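You operate a simulated robot arm through the tools that you are given. There is no shell and no other tool.

The job below is to be done with a simulated robot arm. You get a single attempt, and the scene is never put back.

Task
Put things in order on the end of the long bench by the fineness meter. At the end: the orange grease cup from the end of the long bench by the fineness meter stands on top of the gear; the grey cardboard box (marked "POTS") from the end of the long bench by the fineness meter is on the cream name plate (marked "Ultaveno"); the green strap roll from the end of the long bench by the fineness meter stands where the orange grease cup stood; the beige cone from the end of the long bench by the fineness meter stands where the green strap roll stood; whatever was shut is shut again. Leave all else as you found it, and nothing knocked over.

Only the result counts: the job must be done as asked and must still hold three seconds after the hand-in. Knocking over, shifting, dropping, spilling or breaking anything else fails it.

Robot
A 6-joint arm with a two-finger gripper, fixed in place. Base frame: the origin is on the floor under the middle of its stand, x ahead of it, y to its left, z up; the work surface is at about z = 0.85. Units: m, degrees, N and s.
With the tool pointing down near the work surface it reaches from about 0.14 to 0.68 m from the base axis. Its first joint turns from -66.0 to 66.0 degrees. Payload 2.45 kg.
Tool frame: the origin (TCP) lies between the finger pads and is the grasp point; the fingertips stand 0.03 m ahead of it; z points along the fingers, y is the line along which they close. The gripper opens to 0.106 m; its body begins 0.079 m behind the TCP.
Orientation is that of the tool frame in the base frame, as a unit quaternion [x, y, z, w]. With the fingers straight down and closing along the base's y, the tool's x points along the base's -x, its y along +y and its z along -z.

Tools
- The arm moves only by the tool send_rows. Its argument "steps" is a list of rows, each a list of 3 entries, a list of its own where there are three numbers: the shift along the tool's x, y, z in units of 30 mm (1.0 is 30 mm), then the turn, a rotation vector about the tool's x, y, z in units of 6 degrees (1.0 is 6 degrees), then the finger opening in cm, from 0 to 10.6. In form: [[[x, y, z], [rx, ry, rz], gripper], ...]. A call has 1 to 20 rows; each row shifts and turns the commanded pose from where the row before left it, along the tool's axes as they then stand. A call with a number of a shift or a turn outside -1 to 1 is refused whole. Rows are played at 5 a second. More than 0.05 m and 8.6 degrees between two rows, or a gripper value outside its range, and nothing of the call is played. Where a pose cannot be reached the arm comes as near as it can. A force on the tool above 40 N (or 10 N above the force at the start of the call, whichever is more), or a blocked arm, ends the call early, and 0.2 s more pass. Each finger travels about 0.153 m/s and halts on what it meets, pressing with about 33 N; the grip force reading is that of the motor and also rises with nothing between the fingers. The clock runs only during rows and for 0.2 s after the last one: add rows that do not move to give the fingers time. The reply holds the time, the measured pose of the TCP, the force on the tool along the base axes, the opening and the grip force, in the units named above and with some noise, with the torque about the TCP (base axes, N m) and any sound that the robot's microphone picked up.
- Cameras (640 x 400 px; columns grow to the right, rows downward): "scene" is fixed at [0.0716, 0.4314, 1.3981]; the picture's right is [-0.56, -0.83, 0.00], its down [-0.50, 0.34, -0.80] and it looks along [0.66, -0.45, -0.60] (base axes); focal length 375 px, centre (320, 200). "wrist" rides on the gripper at [0.076, -0.002, -0.106] in the tool frame; the picture's right is [0.02, 1.00, 0.00], its down [-0.78, 0.02, -0.62] and it looks along [-0.62, 0.01, 0.78] (tool axes); focal length 247 px, centre (320, 200). There is no depth. A picture from a camera that has moved, and an enlarged one, comes with that camera's place and axes in the base frame and with its lens.
- camera(camera): a new picture of that camera. No time passes.
- enlarge(camera, box): a new picture of the part [left, top, right, bottom] of that camera's present view, enlarged. No time passes.
- sign_off(): hands the job in; it is judged then, once.

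Places have to be worked out from the pictures, the camera data and where the tool is seen. Open the gripper and draw the arm clear of the work before you hand the job in, unless the task says otherwise.

The tools are called after "Call:" by a JSON object that holds its "op" and its "data". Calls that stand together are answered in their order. send_rows: Moves the arm, as the interface text tells. Its arguments: {"type":"object","properties":{"steps":{"type":"array","items":{"type":"array"}}},"required":["steps"]} The other tools are called the same way: camera (camera) takes a picture; enlarge (camera, box) takes an enlarged picture of a part of a camera's view; sign_off () hands the job in.

At the start:

```text
time_s: 0.0
tcp_pos: [0.3666, -0.0036, 1.1135]
ee_rot: [-0.001, 1.0, -0.001, -0.001]
ft_force: [-0.1, 0.4, 0.4]
wrist_torque: [0.02, -0.03, 0.0]
finger_gap: 0.1059
gripper_force: 0.1
```

scene: 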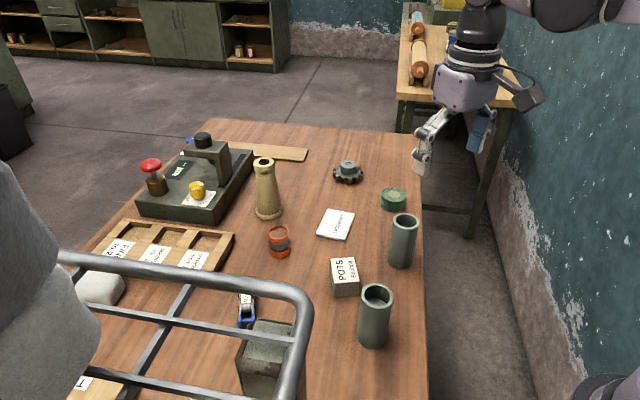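
wrist: 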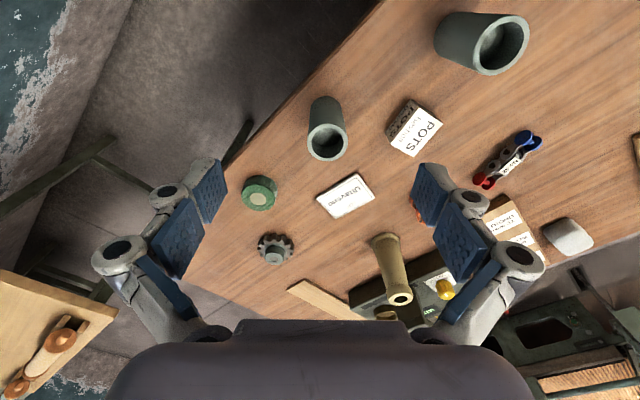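

The scene shows the bench with the cup, the gear, the name plate, the box, the strap roll and the cone. I take enlarged views to place them precisely.

Call:
{"op": "enlarge", "data": {"camera": "scene", "box": [230, 130, 430, 255]}}

Call:
{"op": "enlarge", "data": {"camera": "scene", "box": [230, 210, 430, 335]}}

Call:
{"op": "enlarge", "data": {"camera": "wrist", "box": [220, 120, 460, 270]}}

Call:
{"op": "enlarge", "data": {"camera": "wrist", "box": [340, 180, 580, 330]}}

```text
3.20 times, centred on (330, 192) of scene
camera zoom: at [0.0716, 0.4314, 1.3981], right [-0.56, -0.83, 0.0], down [-0.5, 0.34, -0.8], along [0.66, -0.45, -0.6], focal length 1201 px, centre (288, 224)
```

zoom: 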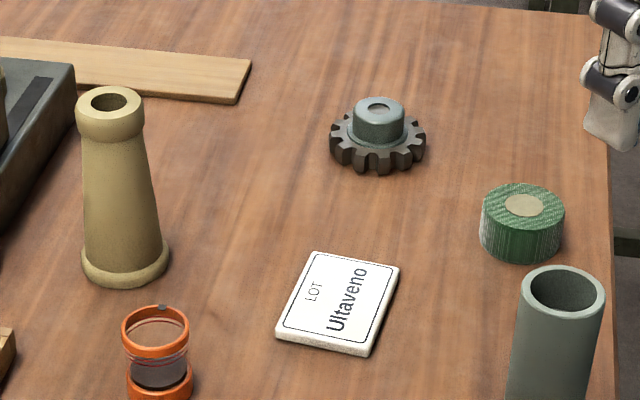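

```text
3.20 times, centred on (330, 272) of scene
camera zoom: at [0.0716, 0.4314, 1.3981], right [-0.56, -0.83, 0.0], down [-0.5, 0.34, -0.8], along [0.66, -0.45, -0.6], focal length 1201 px, centre (288, -32)
```

zoom: 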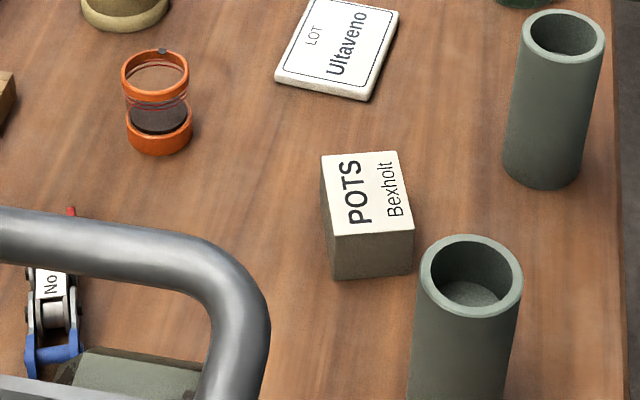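

```text
2.67 times, centred on (340, 195) of wrist
camera zoom: at [0.2894, -0.0048, 1.2199], right [-0.02, 1.0, 0.0], down [0.78, 0.02, 0.62], along [0.62, 0.01, -0.78], focal length 659 px, centre (267, 213)
```

zoom: 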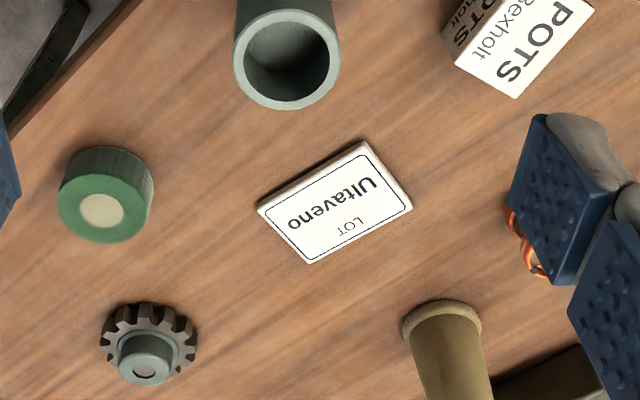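

```text
2.67 times, centred on (460, 255) of wrist
camera zoom: at [0.2894, -0.0048, 1.2199], right [-0.02, 1.0, 0.0], down [0.78, 0.02, 0.62], along [0.62, 0.01, -0.78], focal length 659 px, centre (-53, 53)
```

zoom: 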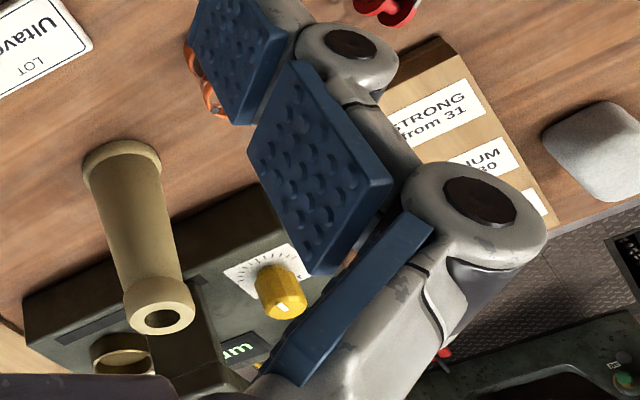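

The objects are placed approximately; I zoom in more on the cup and gear, and look at the frame in the foreground since its position matters for clearance.

Call:
{"op": "enlarge", "data": {"camera": "scene", "box": [250, 210, 310, 270]}}

Call:
{"op": "enlarge", "data": {"camera": "scene", "box": [320, 145, 380, 195]}}

Call:
{"op": "enlarge", "data": {"camera": "scene", "box": [0, 200, 320, 400]}}

Call:
{"op": "enlarge", "data": {"camera": "scene", "box": [130, 110, 330, 235]}}

Call:
{"op": "enlarge", "data": {"camera": "wrist", "box": [440, 200, 640, 400]}}

```text
6.67 times, centred on (280, 240) of scene
camera zoom: at [0.0716, 0.4314, 1.3981], right [-0.56, -0.83, 0.0], down [-0.5, 0.34, -0.8], along [0.66, -0.45, -0.6], focal length 2502 px, centre (587, -67)
```

zoom: 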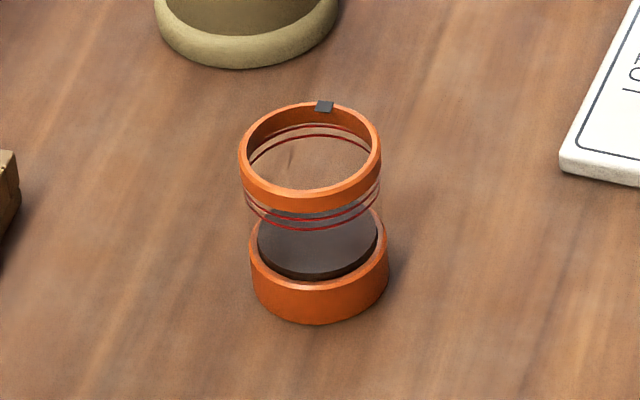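

```text
8.00 times, centred on (350, 170) of scene
camera zoom: at [0.0716, 0.4314, 1.3981], right [-0.56, -0.83, 0.0], down [-0.5, 0.34, -0.8], along [0.66, -0.45, -0.6], focal length 3002 px, centre (80, 440)
```

zoom: 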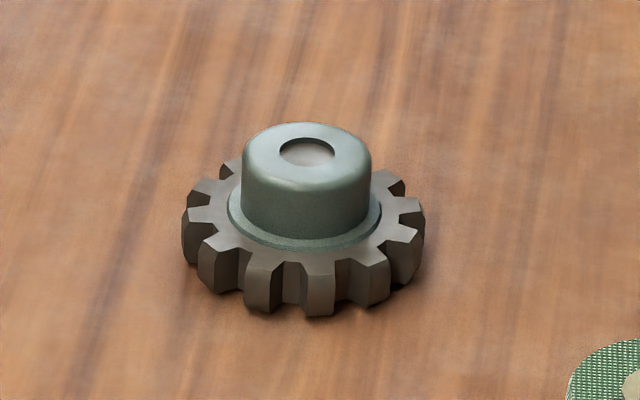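

```text
2.00 times, centred on (160, 300) of scene
camera zoom: at [0.0716, 0.4314, 1.3981], right [-0.56, -0.83, 0.0], down [-0.5, 0.34, -0.8], along [0.66, -0.45, -0.6], focal length 750 px, centre (640, 0)
```

zoom: 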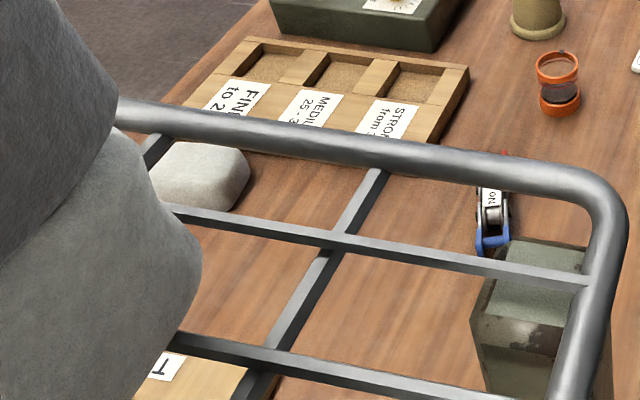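

```text
3.20 times, centred on (230, 172) of scene
camera zoom: at [0.0716, 0.4314, 1.3981], right [-0.56, -0.83, 0.0], down [-0.5, 0.34, -0.8], along [0.66, -0.45, -0.6], focal length 1201 px, centre (608, 288)
```

zoom: 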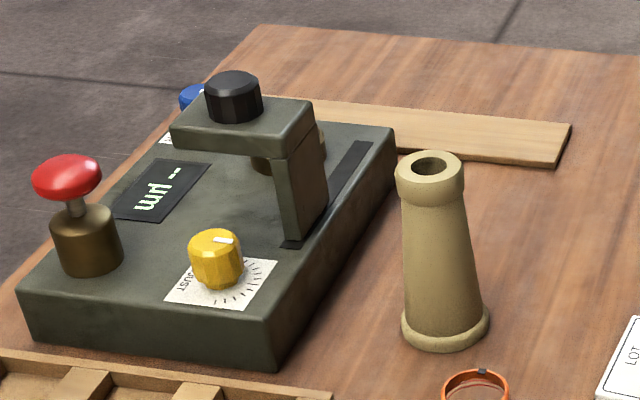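

```text
2.00 times, centred on (540, 300) of wrist
camera zoom: at [0.2894, -0.0048, 1.2199], right [-0.02, 1.0, 0.0], down [0.78, 0.02, 0.62], along [0.62, 0.01, -0.78], focal length 494 px, centre (-120, 0)
```

zoom: 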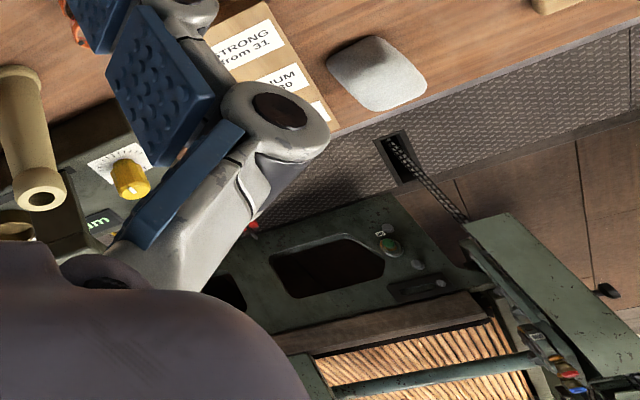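

The foreground tube frame is near the scene camera, but I can't tell how far it stands into the work area. I yaw the tool to the left at the present height so the wrist camera can see that side.

Call:
{"op": "send_rows", "data": {"steps": [[[0, 0, 0], [0, 0, -1], 10.6], [[0, 0, 0], [0, 0, -1], 10.6], [[0, 0, 0], [0, 0, -1], 10.6], [[0, 0, 0], [0, 0, -1], 10.6], [[0, 0, 0], [0, 0, -1], 10.6], [[0, 0, 0], [0, 0, -1], 10.6], [[0, 0, 0], [0, 0, -1], 10.6], [[0, 0, 0], [0, 0, -1], 10.6], [[0, 0, 0], [0, 0, -1], 10.6], [[0, 0, 0], [0, 0, -1], 10.6], [[0, 0, 0], [0, 0, -1], 10.6], [[0, 0, 0], [0, 0, -1], 10.6], [[0, 0, 0], [0, 0, 0], 10.6]]}}

Call:
{"op": "camera", "data": {"camera": "wrist"}}

Call:
{"op": "camera", "data": {"camera": "scene"}}

```text
time_s: 2.8
tcp_pos: [0.3671, -0.0036, 1.1127]
ee_rot: [-0.589, 0.808, 0.001, 0.001]
ft_force: [0.2, -0.2, 0.7]
wrist_torque: [-0.01, 0.01, 0.02]
finger_gap: 0.106
gripper_force: 0.0
```

```text
taken
camera wrist: at [0.344, -0.0765, 1.2199], right [-0.96, 0.29, 0.0], down [0.22, 0.75, 0.62], along [0.18, 0.6, -0.78], focal length 247 px, centre (320, 200)
```

wrist: 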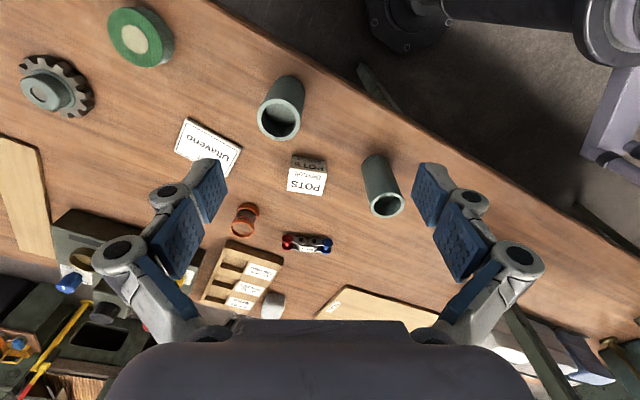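

```text
taken
```

scene: 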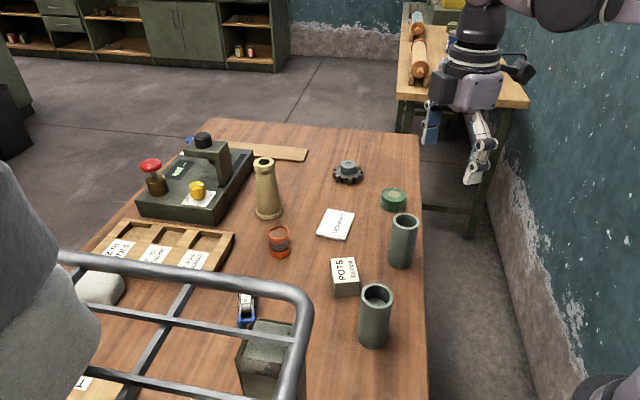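

The wrist view shows the bench free of the frame: it stands close to the scene camera (x<0.3, y>0.3), away from my paths. The cup is at about (0.573, 0.189) by the scene camera, so I yaw to its azimuth and hover over it.

Call:
{"op": "send_rows", "data": {"steps": [[[0, 0, 0], [0, 0, 0.9944], 10.6], [[0, 0, 0], [0, 0, 0.9944], 10.6], [[0, 0, 0], [0, 0, 0.9944], 10.6], [[0, 0, 0], [0, 0, 0.9944], 10.6], [[0, 0, 0], [0, 0, 0.9944], 10.6], [[0, 0, 0], [0, 0, 0.9944], 10.6], [[0, 0, 0], [0, 0, 0.9944], 10.6], [[0, 0, 0], [0, 0, 0.9944], 10.6], [[0, 0, 0], [0, 0, 0.9944], 10.6], [[-0.9486, 0.439, 0.419], [0, 0, 0], 10.6], [[-0.9486, 0.439, 0.419], [0, 0, 0], 10.6], [[-0.9486, 0.439, 0.419], [0, 0, 0], 10.6], [[-0.9486, 0.439, 0.419], [0, 0, 0], 10.6], [[-0.9486, 0.439, 0.419], [0, 0, 0], 10.6], [[-0.9486, 0.439, 0.419], [0, 0, 0], 10.6], [[-0.9486, 0.439, 0.419], [0, 0, 0], 10.6], [[-0.9486, 0.439, 0.419], [0, 0, 0], 10.6], [[-0.9486, 0.439, 0.419], [0, 0, 0], 10.6], [[0, 0, 0], [0, 0, 0], 10.6]]}}

Call:
{"op": "camera", "data": {"camera": "wrist"}}

Call:
{"op": "camera", "data": {"camera": "scene"}}

```text
time_s: 6.8
tcp_pos: [0.5738, 0.1903, 1.0009]
ee_rot: [-0.158, 0.987, 0.0, 0.001]
ft_force: [-0.7, -0.2, 0.2]
wrist_torque: [-0.03, 0.0, 0.02]
finger_gap: 0.106
gripper_force: 0.0
```

```text
taken
camera wrist: at [0.4999, 0.1648, 1.1067], right [-0.33, 0.94, 0.0], down [0.74, 0.26, 0.62], along [0.59, 0.21, -0.78], focal length 247 px, centre (320, 200)
```

wrist: 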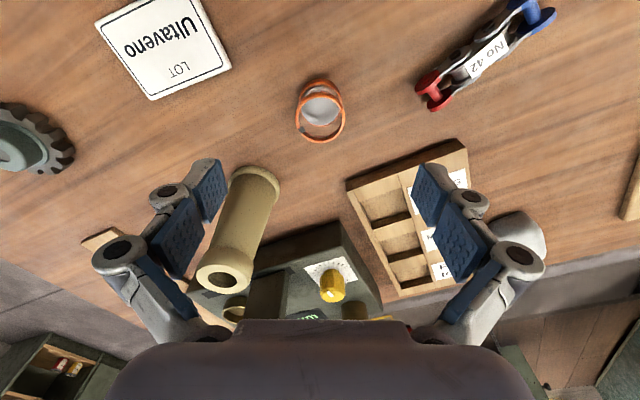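

```text
taken
```

scene: 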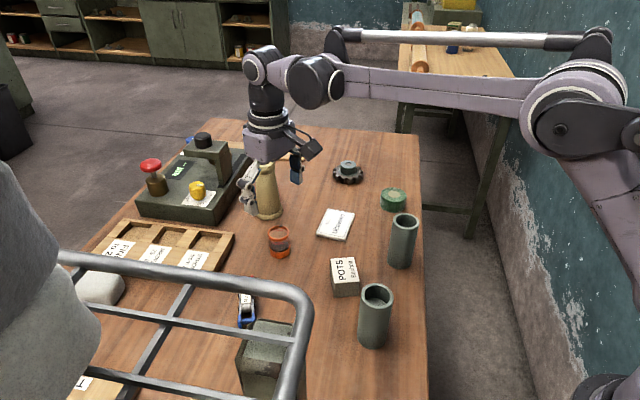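

I enlarge the wrist view on the cup, plate and cone to refine their positions.

Call:
{"op": "enlarge", "data": {"camera": "wrist", "box": [270, 60, 370, 160]}}

Call:
{"op": "enlarge", "data": {"camera": "wrist", "box": [80, 0, 340, 160]}}

Call:
{"op": "enlarge", "data": {"camera": "wrist", "box": [150, 140, 350, 320]}}

```text
4.00 times, centred on (320, 110) of wrist
camera zoom: at [0.4999, 0.1648, 1.1067], right [-0.33, 0.94, 0.0], down [0.74, 0.26, 0.62], along [0.59, 0.21, -0.78], focal length 988 px, centre (320, 560)
```

zoom: 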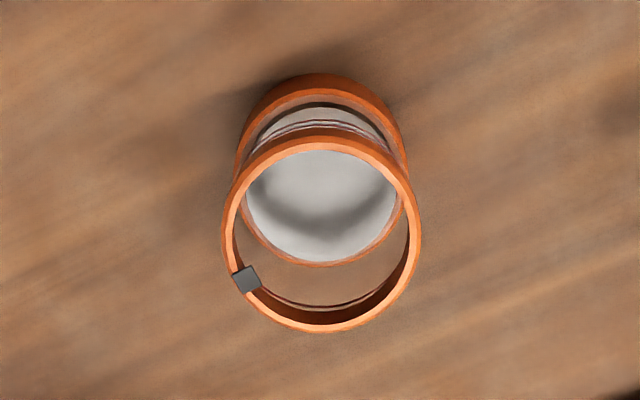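

```text
2.46 times, centred on (210, 80) of wrist
camera zoom: at [0.4999, 0.1648, 1.1067], right [-0.33, 0.94, 0.0], down [0.74, 0.26, 0.62], along [0.59, 0.21, -0.78], focal length 608 px, centre (591, 495)
```

zoom: 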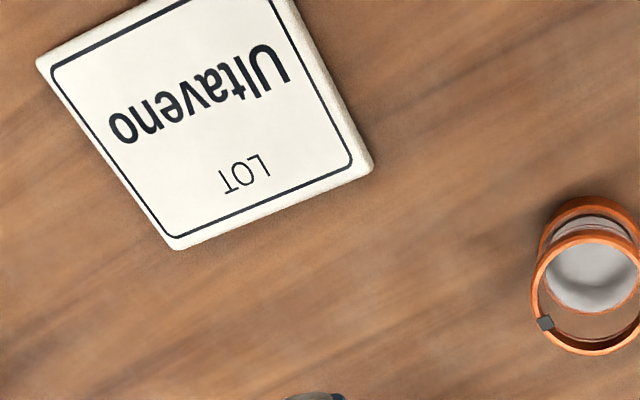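

```text
2.22 times, centred on (250, 230) of wrist
camera zoom: at [0.4999, 0.1648, 1.1067], right [-0.33, 0.94, 0.0], down [0.74, 0.26, 0.62], along [0.59, 0.21, -0.78], focal length 549 px, centre (476, 133)
```

zoom: 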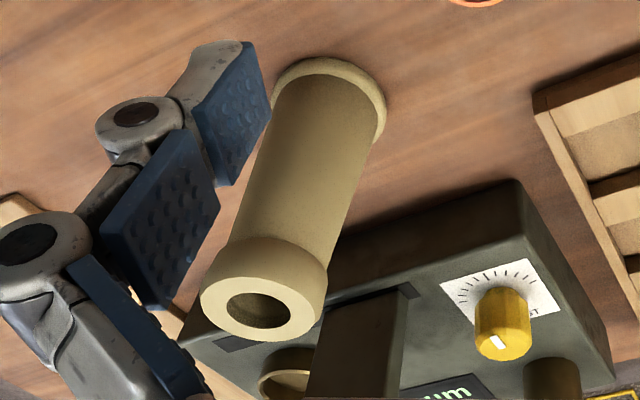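

The cup refines to about (0.573, 0.189), matching both cameras. The gear lies at about 0.724 m radius, beyond the straight-down reach, so I test in the air above it with a 20° outward tilt before grasping anything.

Call:
{"op": "send_rows", "data": {"steps": [[[0, 0, -0.54], [0, 0, 0.8667], 10.6], [[0, 0, -0.54], [0, 0, 0.8667], 10.6], [[0, 0, -0.54], [0, 0, 0.8667], 10.6], [[0, 0, -0.54], [0, 0, 0.8667], 10.6], [[0, 0, -0.54], [0, 0, 0.8667], 10.6], [[0, 0, 0], [0, -0.83333, 0], 10.6], [[0, 0, 0], [0, -0.83333, 0], 10.6], [[0, 0, 0], [0, -0.83333, 0], 10.6], [[0, 0, 0], [0, -0.83333, 0], 10.6], [[-0.563, -0.883, 0.205], [0, 0, 0], 10.6], [[-0.563, -0.883, 0.205], [0, 0, 0], 10.6], [[-0.563, -0.883, 0.205], [0, 0, 0], 10.6], [[-0.563, -0.883, 0.205], [0, 0, 0], 10.6], [[-0.563, -0.883, 0.205], [0, 0, 0], 10.6], [[-0.563, -0.883, 0.205], [0, 0, 0], 10.6], [[-0.563, -0.883, 0.205], [0, 0, 0], 10.6], [[-0.563, -0.883, 0.205], [0, 0, 0], 10.6], [[-0.563, -0.883, 0.205], [0, 0, 0], 10.6], [[-0.563, -0.883, 0.205], [0, 0, 0], 10.6], [[0, 0, 0], [0, 0, 0], 10.6]]}}

Call:
{"op": "camera", "data": {"camera": "wrist"}}

Call:
{"op": "camera", "data": {"camera": "scene"}}

```text
time_s: 11.0
tcp_pos: [0.7152, -0.0971, 1.082]
ee_rot: [0.067, 0.982, -0.01, 0.174]
ft_force: [0.7, -0.2, 0.5]
wrist_torque: [0.01, 0.0, -0.01]
finger_gap: 0.1061
gripper_force: 0.0
```

```text
taken
camera wrist: at [0.6057, -0.084, 1.1561], right [0.11, 0.99, -0.01], down [0.52, -0.05, 0.85], along [0.85, -0.1, -0.52], focal length 247 px, centre (320, 200)
```

wrist: 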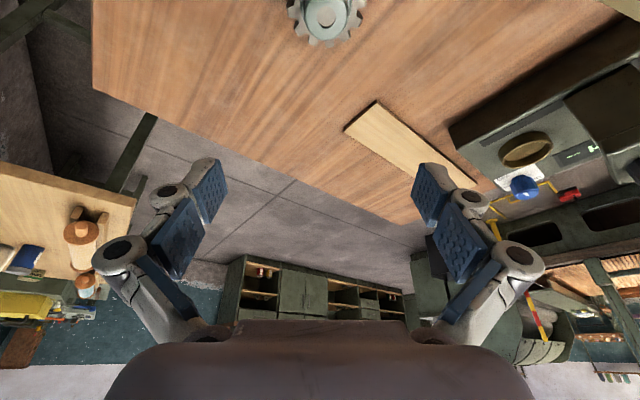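

```text
taken
```

scene: 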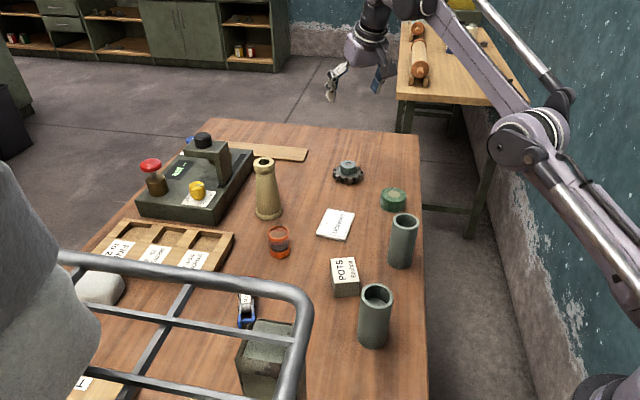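

The arm reaches over the gear at z=1.08 with 20° tilt. I zoom on the gear to refine its centre and then lower to the placing height to check the reach there.

Call:
{"op": "enlarge", "data": {"camera": "wrist", "box": [270, 0, 380, 60]}}

Call:
{"op": "send_rows", "data": {"steps": [[[0.342, 0, 0.94], [0, 0, 0], 10.6], [[0.342, 0, 0.94], [0, 0, 0], 10.6], [[0.342, 0, 0.94], [0, 0, 0], 10.6], [[0.342, 0, 0.94], [0, 0, 0], 10.6], [[0, 0, 0], [0, 0, 0], 10.6]]}}

Call:
{"op": "camera", "data": {"camera": "wrist"}}

Call:
{"op": "camera", "data": {"camera": "scene"}}

```text
5.82 times, centred on (325, 30) of wrist
camera zoom: at [0.6057, -0.084, 1.1561], right [0.11, 0.99, -0.01], down [0.52, -0.05, 0.85], along [0.85, -0.1, -0.52], focal length 1437 px, centre (291, 1189)
```

zoom: 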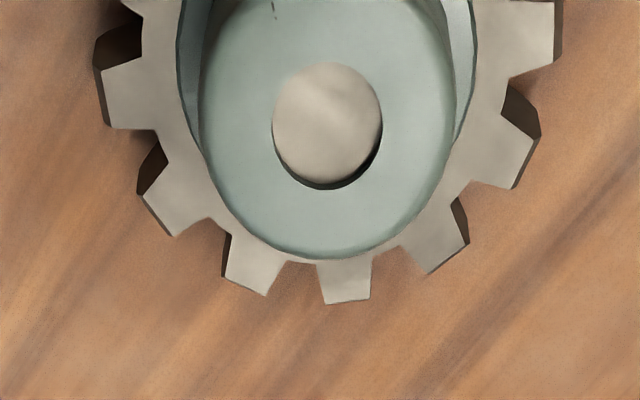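

```text
time_s: 12.2
tcp_pos: [0.7445, -0.0987, 0.9765]
ee_rot: [0.067, 0.983, -0.011, 0.172]
ft_force: [0.7, -0.3, 0.1]
wrist_torque: [0.01, 0.02, 0.02]
finger_gap: 0.1057
gripper_force: 0.1
out of reach, approached as far as the arm can: row 2, 3, 4
```

```text
taken
camera wrist: at [0.6363, -0.0869, 1.0505], right [0.11, 0.99, -0.01], down [0.52, -0.05, 0.85], along [0.84, -0.1, -0.53], focal length 247 px, centre (320, 200)
```

wrist: 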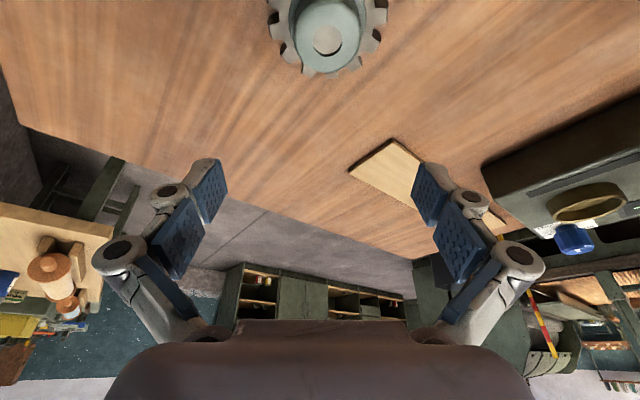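

```text
taken
```

scene: 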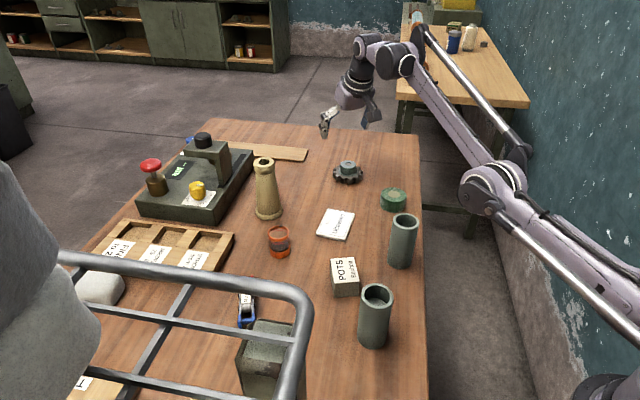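

The lowering stalled because the arm had been stretched to a nearly straight elbow at that height. I raise back up along the same line and then draw inward, so that the elbow bends up properly, and check the readings.

Call:
{"op": "send_rows", "data": {"steps": [[[-0.342, 0, -0.94], [0, 0, 0], 10.6], [[-0.342, 0, -0.94], [0, 0, 0], 10.6], [[-0.342, 0, -0.94], [0, 0, 0], 10.6], [[0, 0, 0], [0, 0, 0], 10.6]]}}

Call:
{"op": "camera", "data": {"camera": "scene"}}

```text
time_s: 13.2
tcp_pos: [0.7247, -0.0973, 1.0595]
ee_rot: [0.068, 0.982, -0.011, 0.174]
ft_force: [0.5, -0.2, 0.1]
wrist_torque: [-0.01, 0.0, 0.05]
finger_gap: 0.1058
gripper_force: 0.1
out of reach, approached as far as the arm can: row 2, 3
```

```text
taken
```

scene: 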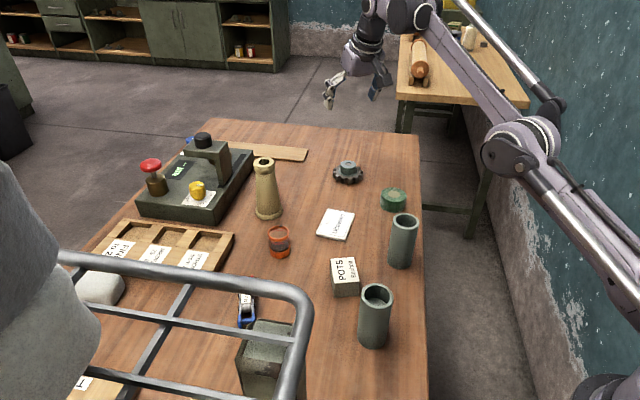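

The arm still sits at the edge of its stretch. I now pull inward by about 0.12 m to regain a bent elbow.

Call:
{"op": "send_rows", "data": {"steps": [[[0.94, 0, -0.342], [0, 0, 0], 10.6], [[0.94, 0, -0.342], [0, 0, 0], 10.6], [[0.94, 0, -0.342], [0, 0, 0], 10.6], [[0.94, 0, -0.342], [0, 0, 0], 10.6], [[0, 0, 0], [0, 0, 0], 10.6]]}}

Call:
{"op": "camera", "data": {"camera": "scene"}}

Call:
{"op": "camera", "data": {"camera": "wrist"}}

```text
time_s: 14.4
tcp_pos: [0.6403, -0.0866, 1.102]
ee_rot: [0.067, 0.983, -0.011, 0.173]
ft_force: [-0.2, -0.2, -0.1]
wrist_torque: [-0.01, 0.0, -0.01]
finger_gap: 0.1061
gripper_force: 0.1
out of reach, approached as far as the arm can: row 2, 3, 4
```

```text
taken
```

scene: 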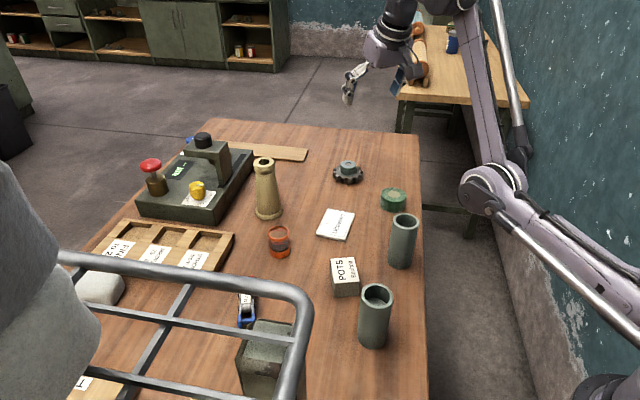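

```text
taken
camera wrist: at [0.5322, -0.0732, 1.1761], right [0.11, 0.99, -0.01], down [0.52, -0.05, 0.85], along [0.85, -0.1, -0.52], focal length 247 px, centre (320, 200)
```

wrist: 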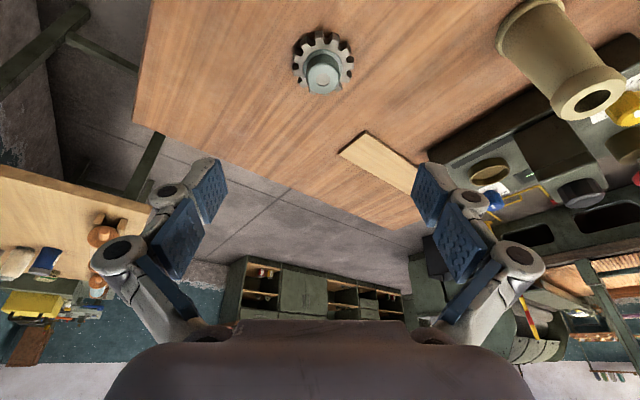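

The arm has flipped into an elbow-down posture with the shoulder at its limit, which explains the stall. To unflip it safely in free air, I first pitch the gripper up about the wrist (to ~70°), so the wrist can later go low past the straight-arm line with the fingers well above the bench.

Call:
{"op": "send_rows", "data": {"steps": [[[-0.584, 0, -0.1425], [0, 0, 0], 10.6], [[-0.584, 0, -0.1425], [0, 0, 0], 10.6], [[-0.665, 0, -0.029], [0, -0.83333, 0], 10.6], [[-0.665, 0, -0.029], [0, -0.83333, 0], 10.6], [[-0.665, 0, -0.029], [0, -0.83333, 0], 10.6], [[-0.665, 0, -0.029], [0, -0.83333, 0], 10.6], [[-0.665, 0, -0.029], [0, -0.83333, 0], 10.6], [[-0.665, 0, -0.029], [0, -0.83333, 0], 10.6], [[-0.665, 0, -0.029], [0, -0.83333, 0], 10.6], [[-0.665, 0, -0.029], [0, -0.83333, 0], 10.6], [[-0.665, 0, -0.029], [0, -0.83333, 0], 10.6], [[-0.665, 0, -0.029], [0, -0.83333, 0], 10.6], [[0, 0, 0], [0, 0, 0], 10.6]]}}

Call:
{"op": "camera", "data": {"camera": "scene"}}

```text
time_s: 17.2
tcp_pos: [0.8063, -0.1073, 1.2593]
ee_rot: [0.055, 0.816, -0.038, 0.574]
ft_force: [-0.5, -0.3, -0.4]
wrist_torque: [0.0, 0.01, -0.03]
finger_gap: 0.1059
gripper_force: 0.0
```

```text
taken
```

scene: 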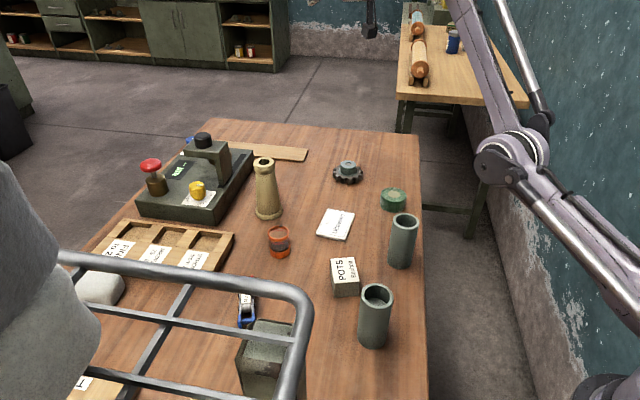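

The tool is now pitched to about 70° with the wrist at ~(0.60, z 1.34). Next I bring the wrist outward and down past the straight-arm line; the fingers stay above z≈1.0.

Call:
{"op": "send_rows", "data": {"steps": [[[0.663, 0, 0.656], [0, 0, 0], 10.6], [[0.663, 0, 0.656], [0, 0, 0], 10.6], [[0.663, 0, 0.656], [0, 0, 0], 10.6], [[0.663, 0, 0.656], [0, 0, 0], 10.6], [[0.663, 0, 0.656], [0, 0, 0], 10.6], [[0.663, 0, 0.656], [0, 0, 0], 10.6], [[0.663, 0, 0.656], [0, 0, 0], 10.6], [[0.799, 0, 0.408], [0, 0, 0], 10.6], [[0.799, 0, 0.408], [0, 0, 0], 10.6], [[0.799, 0, 0.408], [0, 0, 0], 10.6], [[0, 0, 0], [0, 0, 0], 10.6]]}}

Call:
{"op": "camera", "data": {"camera": "scene"}}

```text
time_s: 19.6
tcp_pos: [0.9022, -0.1195, 1.0037]
ee_rot: [0.055, 0.817, -0.038, 0.573]
ft_force: [0.0, 0.4, 0.1]
wrist_torque: [0.03, -0.01, -0.01]
finger_gap: 0.1061
gripper_force: 0.1
out of reach, approached as far as the arm can: row 5, 9
```

```text
taken
```

scene: 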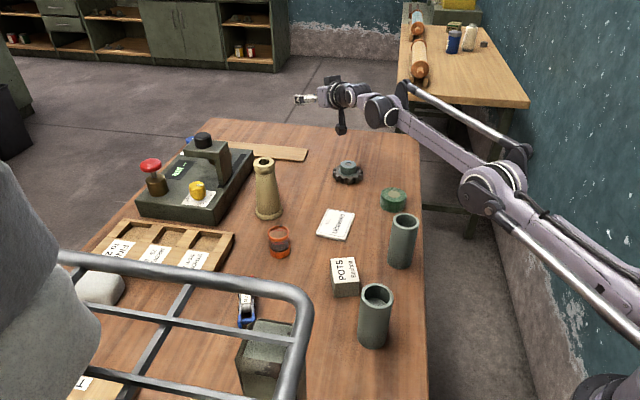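

The wrist is at ~(0.695, z 1.08) with the shoulder at its limit, nearly straight. I continue slightly down and inward so the elbow bends upward.

Call:
{"op": "send_rows", "data": {"steps": [[[0.897, 0, -0.028], [0, 0, 0], 10.6], [[0.897, 0, -0.028], [0, 0, 0], 10.6], [[0.342, 0, -0.94], [0, 0, 0], 10.6], [[0.342, 0, -0.94], [0, 0, 0], 10.6], [[0, 0, 0], [0, 0, 0], 10.6]]}}

Call:
{"op": "camera", "data": {"camera": "scene"}}

```text
time_s: 20.8
tcp_pos: [0.8241, -0.1104, 0.9543]
ee_rot: [0.056, 0.818, -0.038, 0.572]
ft_force: [-0.1, 0.2, 0.3]
wrist_torque: [-0.03, 0.02, -0.04]
finger_gap: 0.106
gripper_force: 0.0
```

```text
taken
```

scene: 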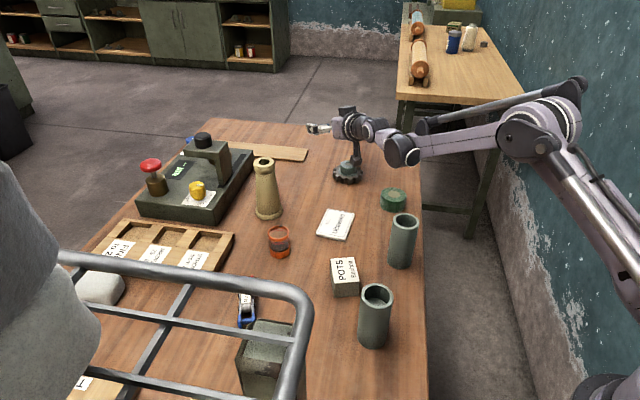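

The elbow is up again. The camera bracket hangs low over the gear, so I raise straight up 0.18 m first and then pitch the gripper back to 20° about the wrist.

Call:
{"op": "send_rows", "data": {"steps": [[[-0.94, 0, -0.342], [0, 0, 0], 10.6], [[-0.94, 0, -0.342], [0, 0, 0], 10.6], [[-0.94, 0, -0.342], [0, 0, 0], 10.6], [[-0.94, 0, -0.342], [0, 0, 0], 10.6], [[-0.94, 0, -0.342], [0, 0, 0], 10.6], [[-0.94, 0, -0.342], [0, 0, 0], 10.6], [[0.665, 0, -0.029], [0, 0.83333, 0], 10.6], [[0.665, 0, -0.029], [0, 0.83333, 0], 10.6], [[0.665, 0, -0.029], [0, 0.83333, 0], 10.6], [[0.665, 0, -0.029], [0, 0.83333, 0], 10.6], [[0.665, 0, -0.029], [0, 0.83333, 0], 10.6], [[0.665, 0, -0.029], [0, 0.83333, 0], 10.6], [[0.665, 0, -0.029], [0, 0.83333, 0], 10.6], [[0.665, 0, -0.029], [0, 0.83333, 0], 10.6], [[0.665, 0, -0.029], [0, 0.83333, 0], 10.6], [[0.665, 0, -0.029], [0, 0.83333, 0], 10.6], [[0, 0, 0], [0, 0, 0], 10.6]]}}

Call:
{"op": "camera", "data": {"camera": "scene"}}

Call:
{"op": "camera", "data": {"camera": "wrist"}}

```text
time_s: 24.4
tcp_pos: [0.6885, -0.0925, 0.998]
ee_rot: [0.067, 0.983, -0.011, 0.173]
ft_force: [0.3, -0.2, 0.6]
wrist_torque: [0.02, 0.0, -0.01]
finger_gap: 0.1061
gripper_force: 0.1
```

```text
taken
```

scene: 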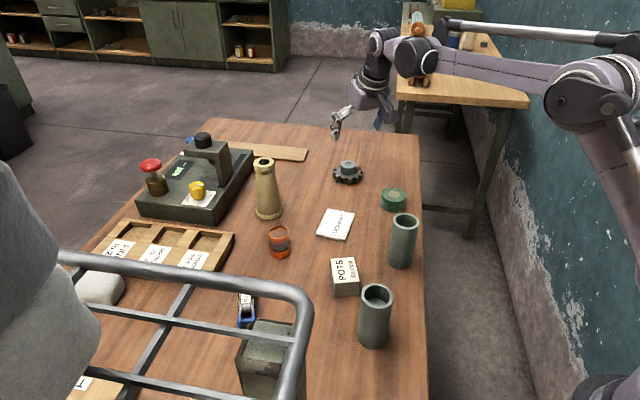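

```text
taken
camera wrist: at [0.5807, -0.0787, 1.0719], right [0.11, 0.99, -0.01], down [0.52, -0.05, 0.85], along [0.85, -0.1, -0.52], focal length 247 px, centre (320, 200)
```

wrist: 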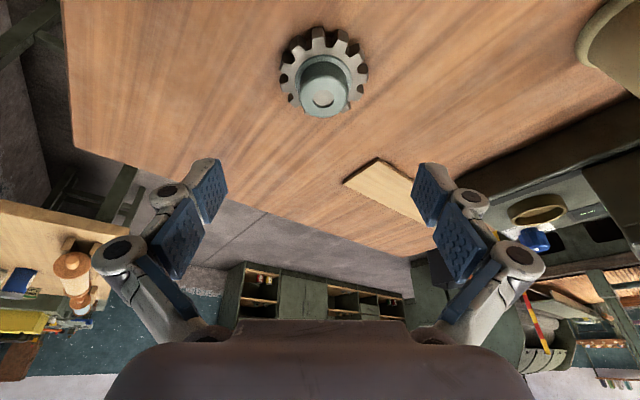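

The elbow is up with plenty of bend, and the gear is undisturbed. I enlarge the gear to refine its centre and the hub height.

Call:
{"op": "enlarge", "data": {"camera": "wrist", "box": [270, 20, 380, 120]}}

Call:
{"op": "enlarge", "data": {"camera": "scene", "box": [325, 150, 375, 190]}}

```text
4.00 times, centred on (325, 70) of wrist
camera zoom: at [0.5807, -0.0787, 1.0719], right [0.11, 0.99, -0.01], down [0.52, -0.05, 0.85], along [0.85, -0.1, -0.52], focal length 988 px, centre (300, 720)
```

zoom: 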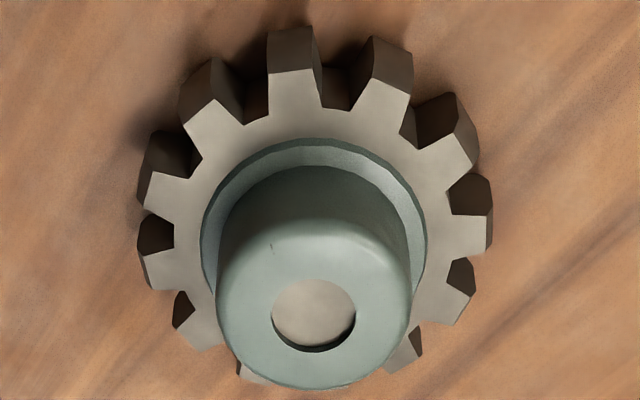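

```text
10.00 times, centred on (350, 170) of scene
camera zoom: at [0.0715, 0.4314, 1.3981], right [-0.56, -0.83, 0.0], down [-0.5, 0.34, -0.8], along [0.66, -0.45, -0.6], focal length 3752 px, centre (20, 500)
```

zoom: 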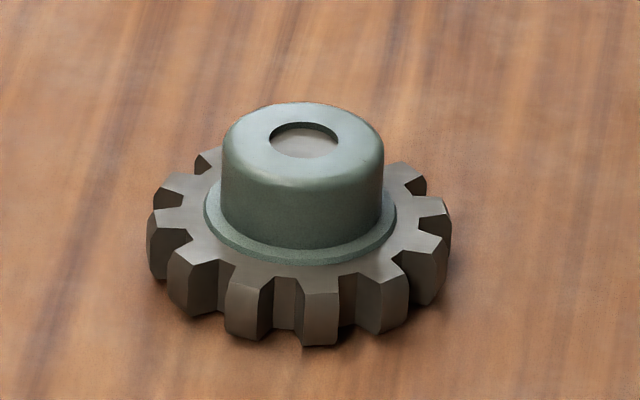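

Hub top triangulates to about (0.710, -0.093, 0.896). Now I draw in to ρ≈0.603 and swing about the base axis to the cup's azimuth with the same 20° tilt, gripper open.

Call:
{"op": "send_rows", "data": {"steps": [[[0.955, 0, -0.348], [0, 0, 0], 10.6], [[0.955, 0, -0.348], [0, 0, 0], 10.6], [[0.955, 0, -0.348], [0, 0, 0], 10.6], [[0.019, 0.9118, -0.007], [-0.1482, 0, -0.4073], 10.6], [[0.019, 0.9118, -0.007], [-0.1482, 0, -0.4073], 10.6], [[0.019, 0.9118, -0.007], [-0.1482, 0, -0.4073], 10.6], [[0.019, 0.9118, -0.007], [-0.1482, 0, -0.4073], 10.6], [[0.019, 0.9118, -0.007], [-0.1482, 0, -0.4073], 10.6], [[0.019, 0.9118, -0.007], [-0.1482, 0, -0.4073], 10.6], [[0.019, 0.9118, -0.007], [-0.1482, 0, -0.4073], 10.6], [[0.019, 0.9118, -0.007], [-0.1482, 0, -0.4073], 10.6], [[0.019, 0.9118, -0.007], [-0.1482, 0, -0.4073], 10.6], [[0.019, 0.9118, -0.007], [-0.1482, 0, -0.4073], 10.6], [[0, 0, 0], [0, 0, 0], 10.6]]}}

Call:
{"op": "camera", "data": {"camera": "wrist"}}

Call:
{"op": "camera", "data": {"camera": "scene"}}

```text
time_s: 27.4
tcp_pos: [0.5728, 0.189, 0.9982]
ee_rot: [-0.157, 0.972, 0.028, 0.172]
ft_force: [-1.2, 0.8, -0.2]
wrist_torque: [0.01, 0.02, 0.0]
finger_gap: 0.1062
gripper_force: 0.0
```

```text
taken
camera wrist: at [0.4702, 0.1541, 1.0718], right [-0.33, 0.94, -0.01], down [0.49, 0.18, 0.85], along [0.81, 0.28, -0.52], focal length 247 px, centre (320, 200)
```

wrist: 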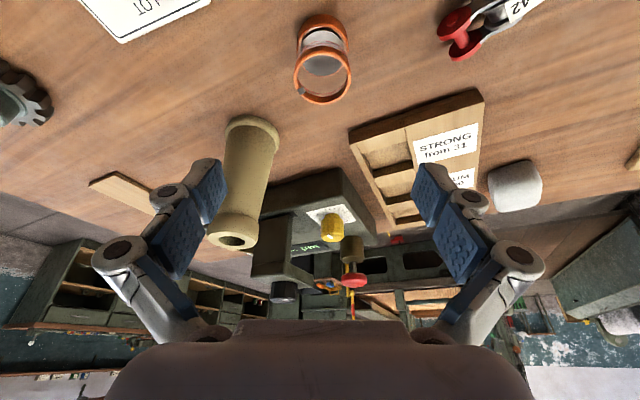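

```text
taken
```

scene: 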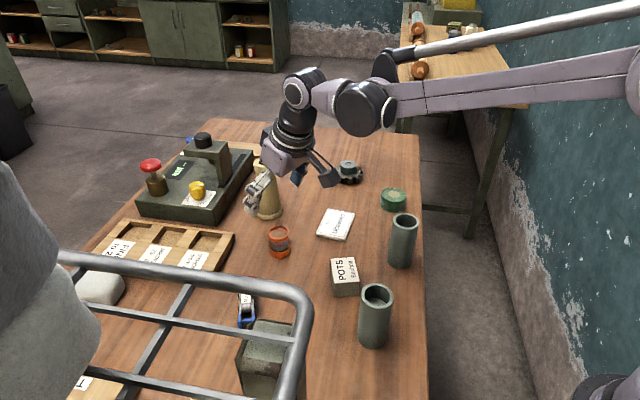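

TCP is at (0.573, 0.189, 0.998) above the cup. I enlarge the wrist view to check the cup's lateral alignment before descending.

Call:
{"op": "enlarge", "data": {"camera": "wrist", "box": [270, 0, 380, 110]}}

```text
3.64 times, centred on (325, 55) of wrist
camera zoom: at [0.4702, 0.1541, 1.0718], right [-0.33, 0.94, -0.01], down [0.49, 0.18, 0.85], along [0.81, 0.28, -0.52], focal length 898 px, centre (302, 727)
```

zoom: 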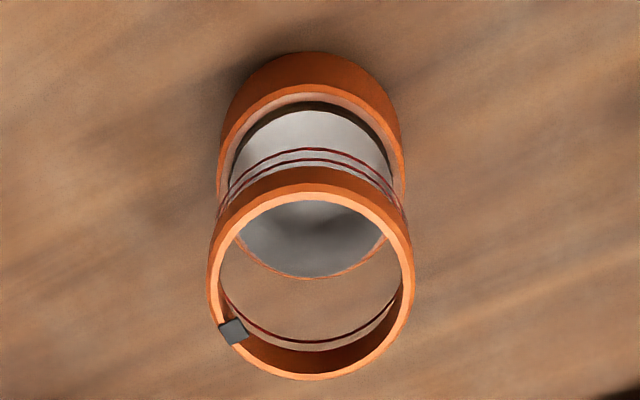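

The cup centre lies within ~3 mm of the tool line. I descend straight down to z≈0.887 around the cup with the gripper open.

Call:
{"op": "send_rows", "data": {"steps": [[[0.38, 0, 0.86], [0, 0, 0], 10.6], [[0.319, 0, 0.877], [0, 0, 0], 10.6], [[0.319, 0, 0.877], [0, 0, 0], 10.6], [[0.308, 0, 0.846], [0, 0, 0], 10.6], [[0, 0, 0], [0, 0, 0], 10.6]]}}

Call:
{"op": "camera", "data": {"camera": "wrist"}}

Call:
{"op": "enlarge", "data": {"camera": "scene", "box": [220, 170, 360, 270]}}

```text
time_s: 28.6
tcp_pos: [0.5744, 0.19, 0.8837]
ee_rot: [-0.157, 0.972, 0.028, 0.173]
ft_force: [0.6, 0.4, -0.5]
wrist_torque: [0.0, 0.0, -0.02]
finger_gap: 0.1061
gripper_force: 0.1
```

```text
taken
camera wrist: at [0.4701, 0.1541, 0.959], right [-0.33, 0.94, -0.01], down [0.49, 0.18, 0.85], along [0.81, 0.28, -0.52], focal length 247 px, centre (320, 200)
```

wrist: 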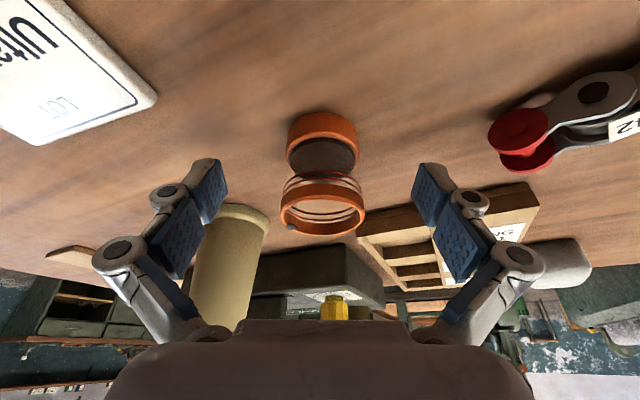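

```text
4.00 times, centred on (290, 220) of scene
camera zoom: at [0.0715, 0.4314, 1.3981], right [-0.56, -0.83, 0.0], down [-0.5, 0.34, -0.8], along [0.66, -0.45, -0.6], focal length 1501 px, centre (440, 120)
```

zoom: 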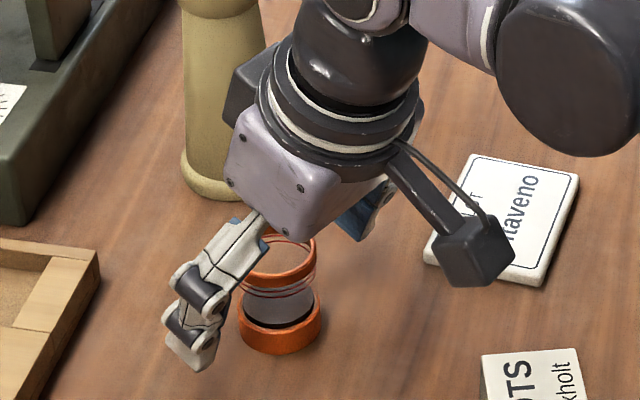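

The cup sits centred between the open fingers with TCP at about z 0.885. I close the gripper on it.

Call:
{"op": "send_rows", "data": {"steps": [[[0, 0, 0], [0, 0, 0], 5.0], [[0, 0, 0], [0, 0, 0], 3.0], [[0, 0, 0], [0, 0, 0], 3.0], [[0, 0, 0], [0, 0, 0], 3.0], [[0, 0, 0], [0, 0, 0], 3.0]]}}

Call:
{"op": "camera", "data": {"camera": "wrist"}}

Call:
{"op": "enlarge", "data": {"camera": "scene", "box": [220, 170, 360, 270]}}

```text
time_s: 29.8
tcp_pos: [0.5737, 0.1904, 0.8861]
ee_rot: [-0.156, 0.972, 0.029, 0.171]
ft_force: [-1.3, -0.4, 2.4]
wrist_torque: [0.04, 0.02, 0.02]
finger_gap: 0.0412
gripper_force: 32.6
```

```text
taken
camera wrist: at [0.4701, 0.1542, 0.9594], right [-0.33, 0.94, -0.01], down [0.49, 0.18, 0.85], along [0.81, 0.28, -0.52], focal length 247 px, centre (320, 200)
```

wrist: 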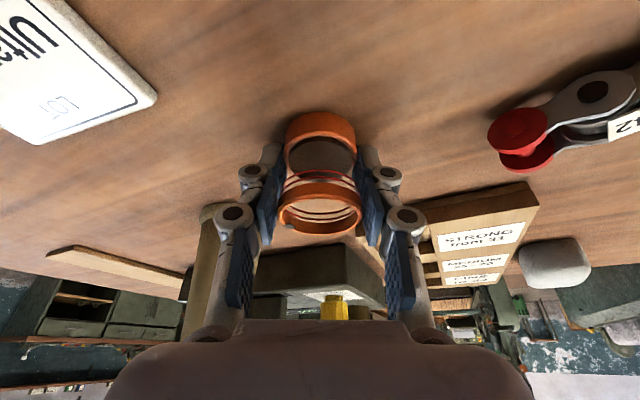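

```text
4.00 times, centred on (290, 220) of scene
camera zoom: at [0.0715, 0.4314, 1.3981], right [-0.56, -0.83, 0.0], down [-0.5, 0.34, -0.8], along [0.66, -0.45, -0.6], focal length 1501 px, centre (440, 120)
```

zoom: 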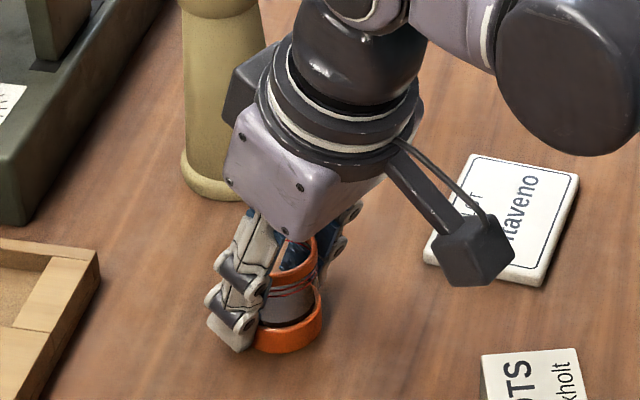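

The cup is held (gap 41 mm, 33 N). I lift 0.12 m straight up and swing about the base axis toward the gear's azimuth, keeping the tilt.

Call:
{"op": "send_rows", "data": {"steps": [[[-0.2736, 0, -0.752], [0, 0, 0], 3.0], [[-0.2736, 0, -0.752], [0, 0, 0], 3.0], [[-0.2736, 0, -0.752], [0, 0, 0], 3.0], [[-0.2736, 0, -0.752], [0, 0, 0], 3.0], [[-0.2736, 0, -0.752], [0, 0, 0], 3.0], [[0.0192, -0.9051, -0.007], [0.1472, 0, 0.4047], 3.0], [[0.0192, -0.9051, -0.007], [0.1472, 0, 0.4047], 3.0], [[0.0192, -0.9051, -0.007], [0.1472, 0, 0.4047], 3.0], [[0.0192, -0.9051, -0.007], [0.1472, 0, 0.4047], 3.0], [[0.0192, -0.9051, -0.007], [0.1472, 0, 0.4047], 3.0], [[0.0192, -0.9051, -0.007], [0.1472, 0, 0.4047], 3.0], [[0.0192, -0.9051, -0.007], [0.1472, 0, 0.4047], 3.0], [[0.0192, -0.9051, -0.007], [0.1472, 0, 0.4047], 3.0], [[0.0192, -0.9051, -0.007], [0.1472, 0, 0.4047], 3.0], [[0.0192, -0.9051, -0.007], [0.1472, 0, 0.4047], 3.0], [[0, 0, 0], [0, 0, 0], 3.0]]}}

Call:
{"op": "camera", "data": {"camera": "wrist"}}

Call:
{"op": "camera", "data": {"camera": "scene"}}

```text
time_s: 33.2
tcp_pos: [0.5967, -0.0792, 1.0062]
ee_rot: [0.066, 0.982, -0.01, 0.174]
ft_force: [-0.4, 0.6, -1.1]
wrist_torque: [0.02, 0.01, 0.02]
finger_gap: 0.041
gripper_force: 32.9
```

```text
taken
camera wrist: at [0.489, -0.0669, 1.0806], right [0.11, 0.99, -0.01], down [0.52, -0.05, 0.85], along [0.85, -0.1, -0.52], focal length 247 px, centre (320, 200)
```

wrist: 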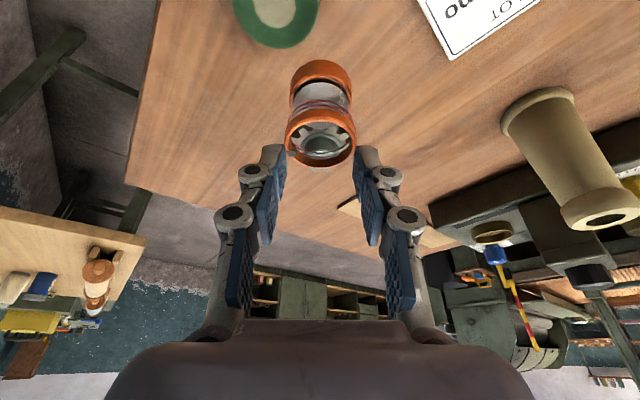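

```text
taken
```

scene: 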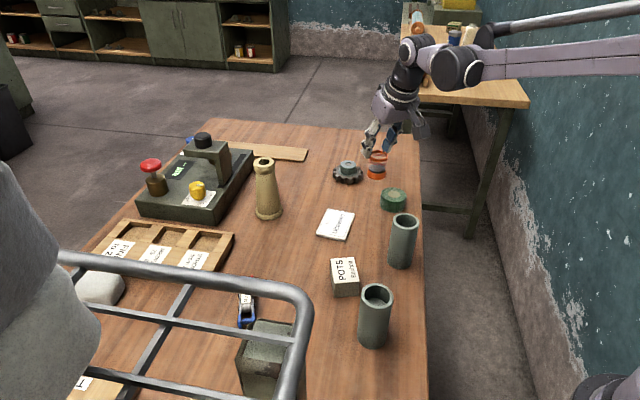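

The cup looks lower in the fingers than at the grasp, so it may have slipped. I enlarge both views to judge this.

Call:
{"op": "enlarge", "data": {"camera": "wrist", "box": [220, 40, 420, 190]}}

Call:
{"op": "enlarge", "data": {"camera": "scene", "box": [330, 90, 430, 220]}}

```text
2.67 times, centred on (320, 115) of wrist
camera zoom: at [0.489, -0.0669, 1.0806], right [0.11, 0.99, -0.01], down [0.52, -0.05, 0.85], along [0.85, -0.1, -0.52], focal length 659 px, centre (320, 427)
```

zoom: 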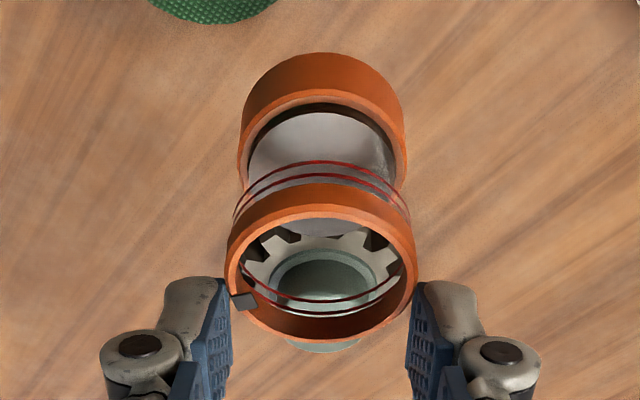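

```text
3.08 times, centred on (380, 155) of scene
camera zoom: at [0.0716, 0.4314, 1.3981], right [-0.56, -0.83, 0.0], down [-0.5, 0.34, -0.8], along [0.66, -0.45, -0.6], focal length 1155 px, centre (135, 338)
```

zoom: 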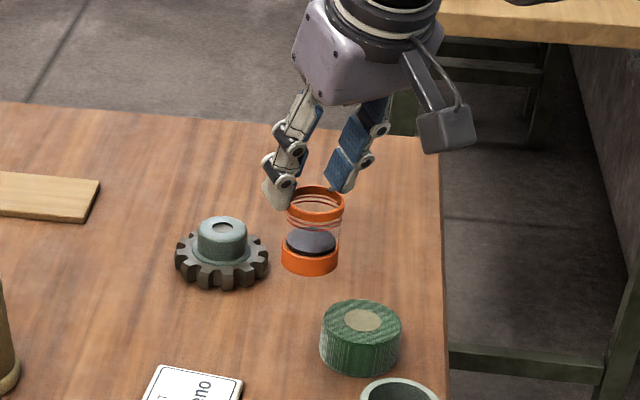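

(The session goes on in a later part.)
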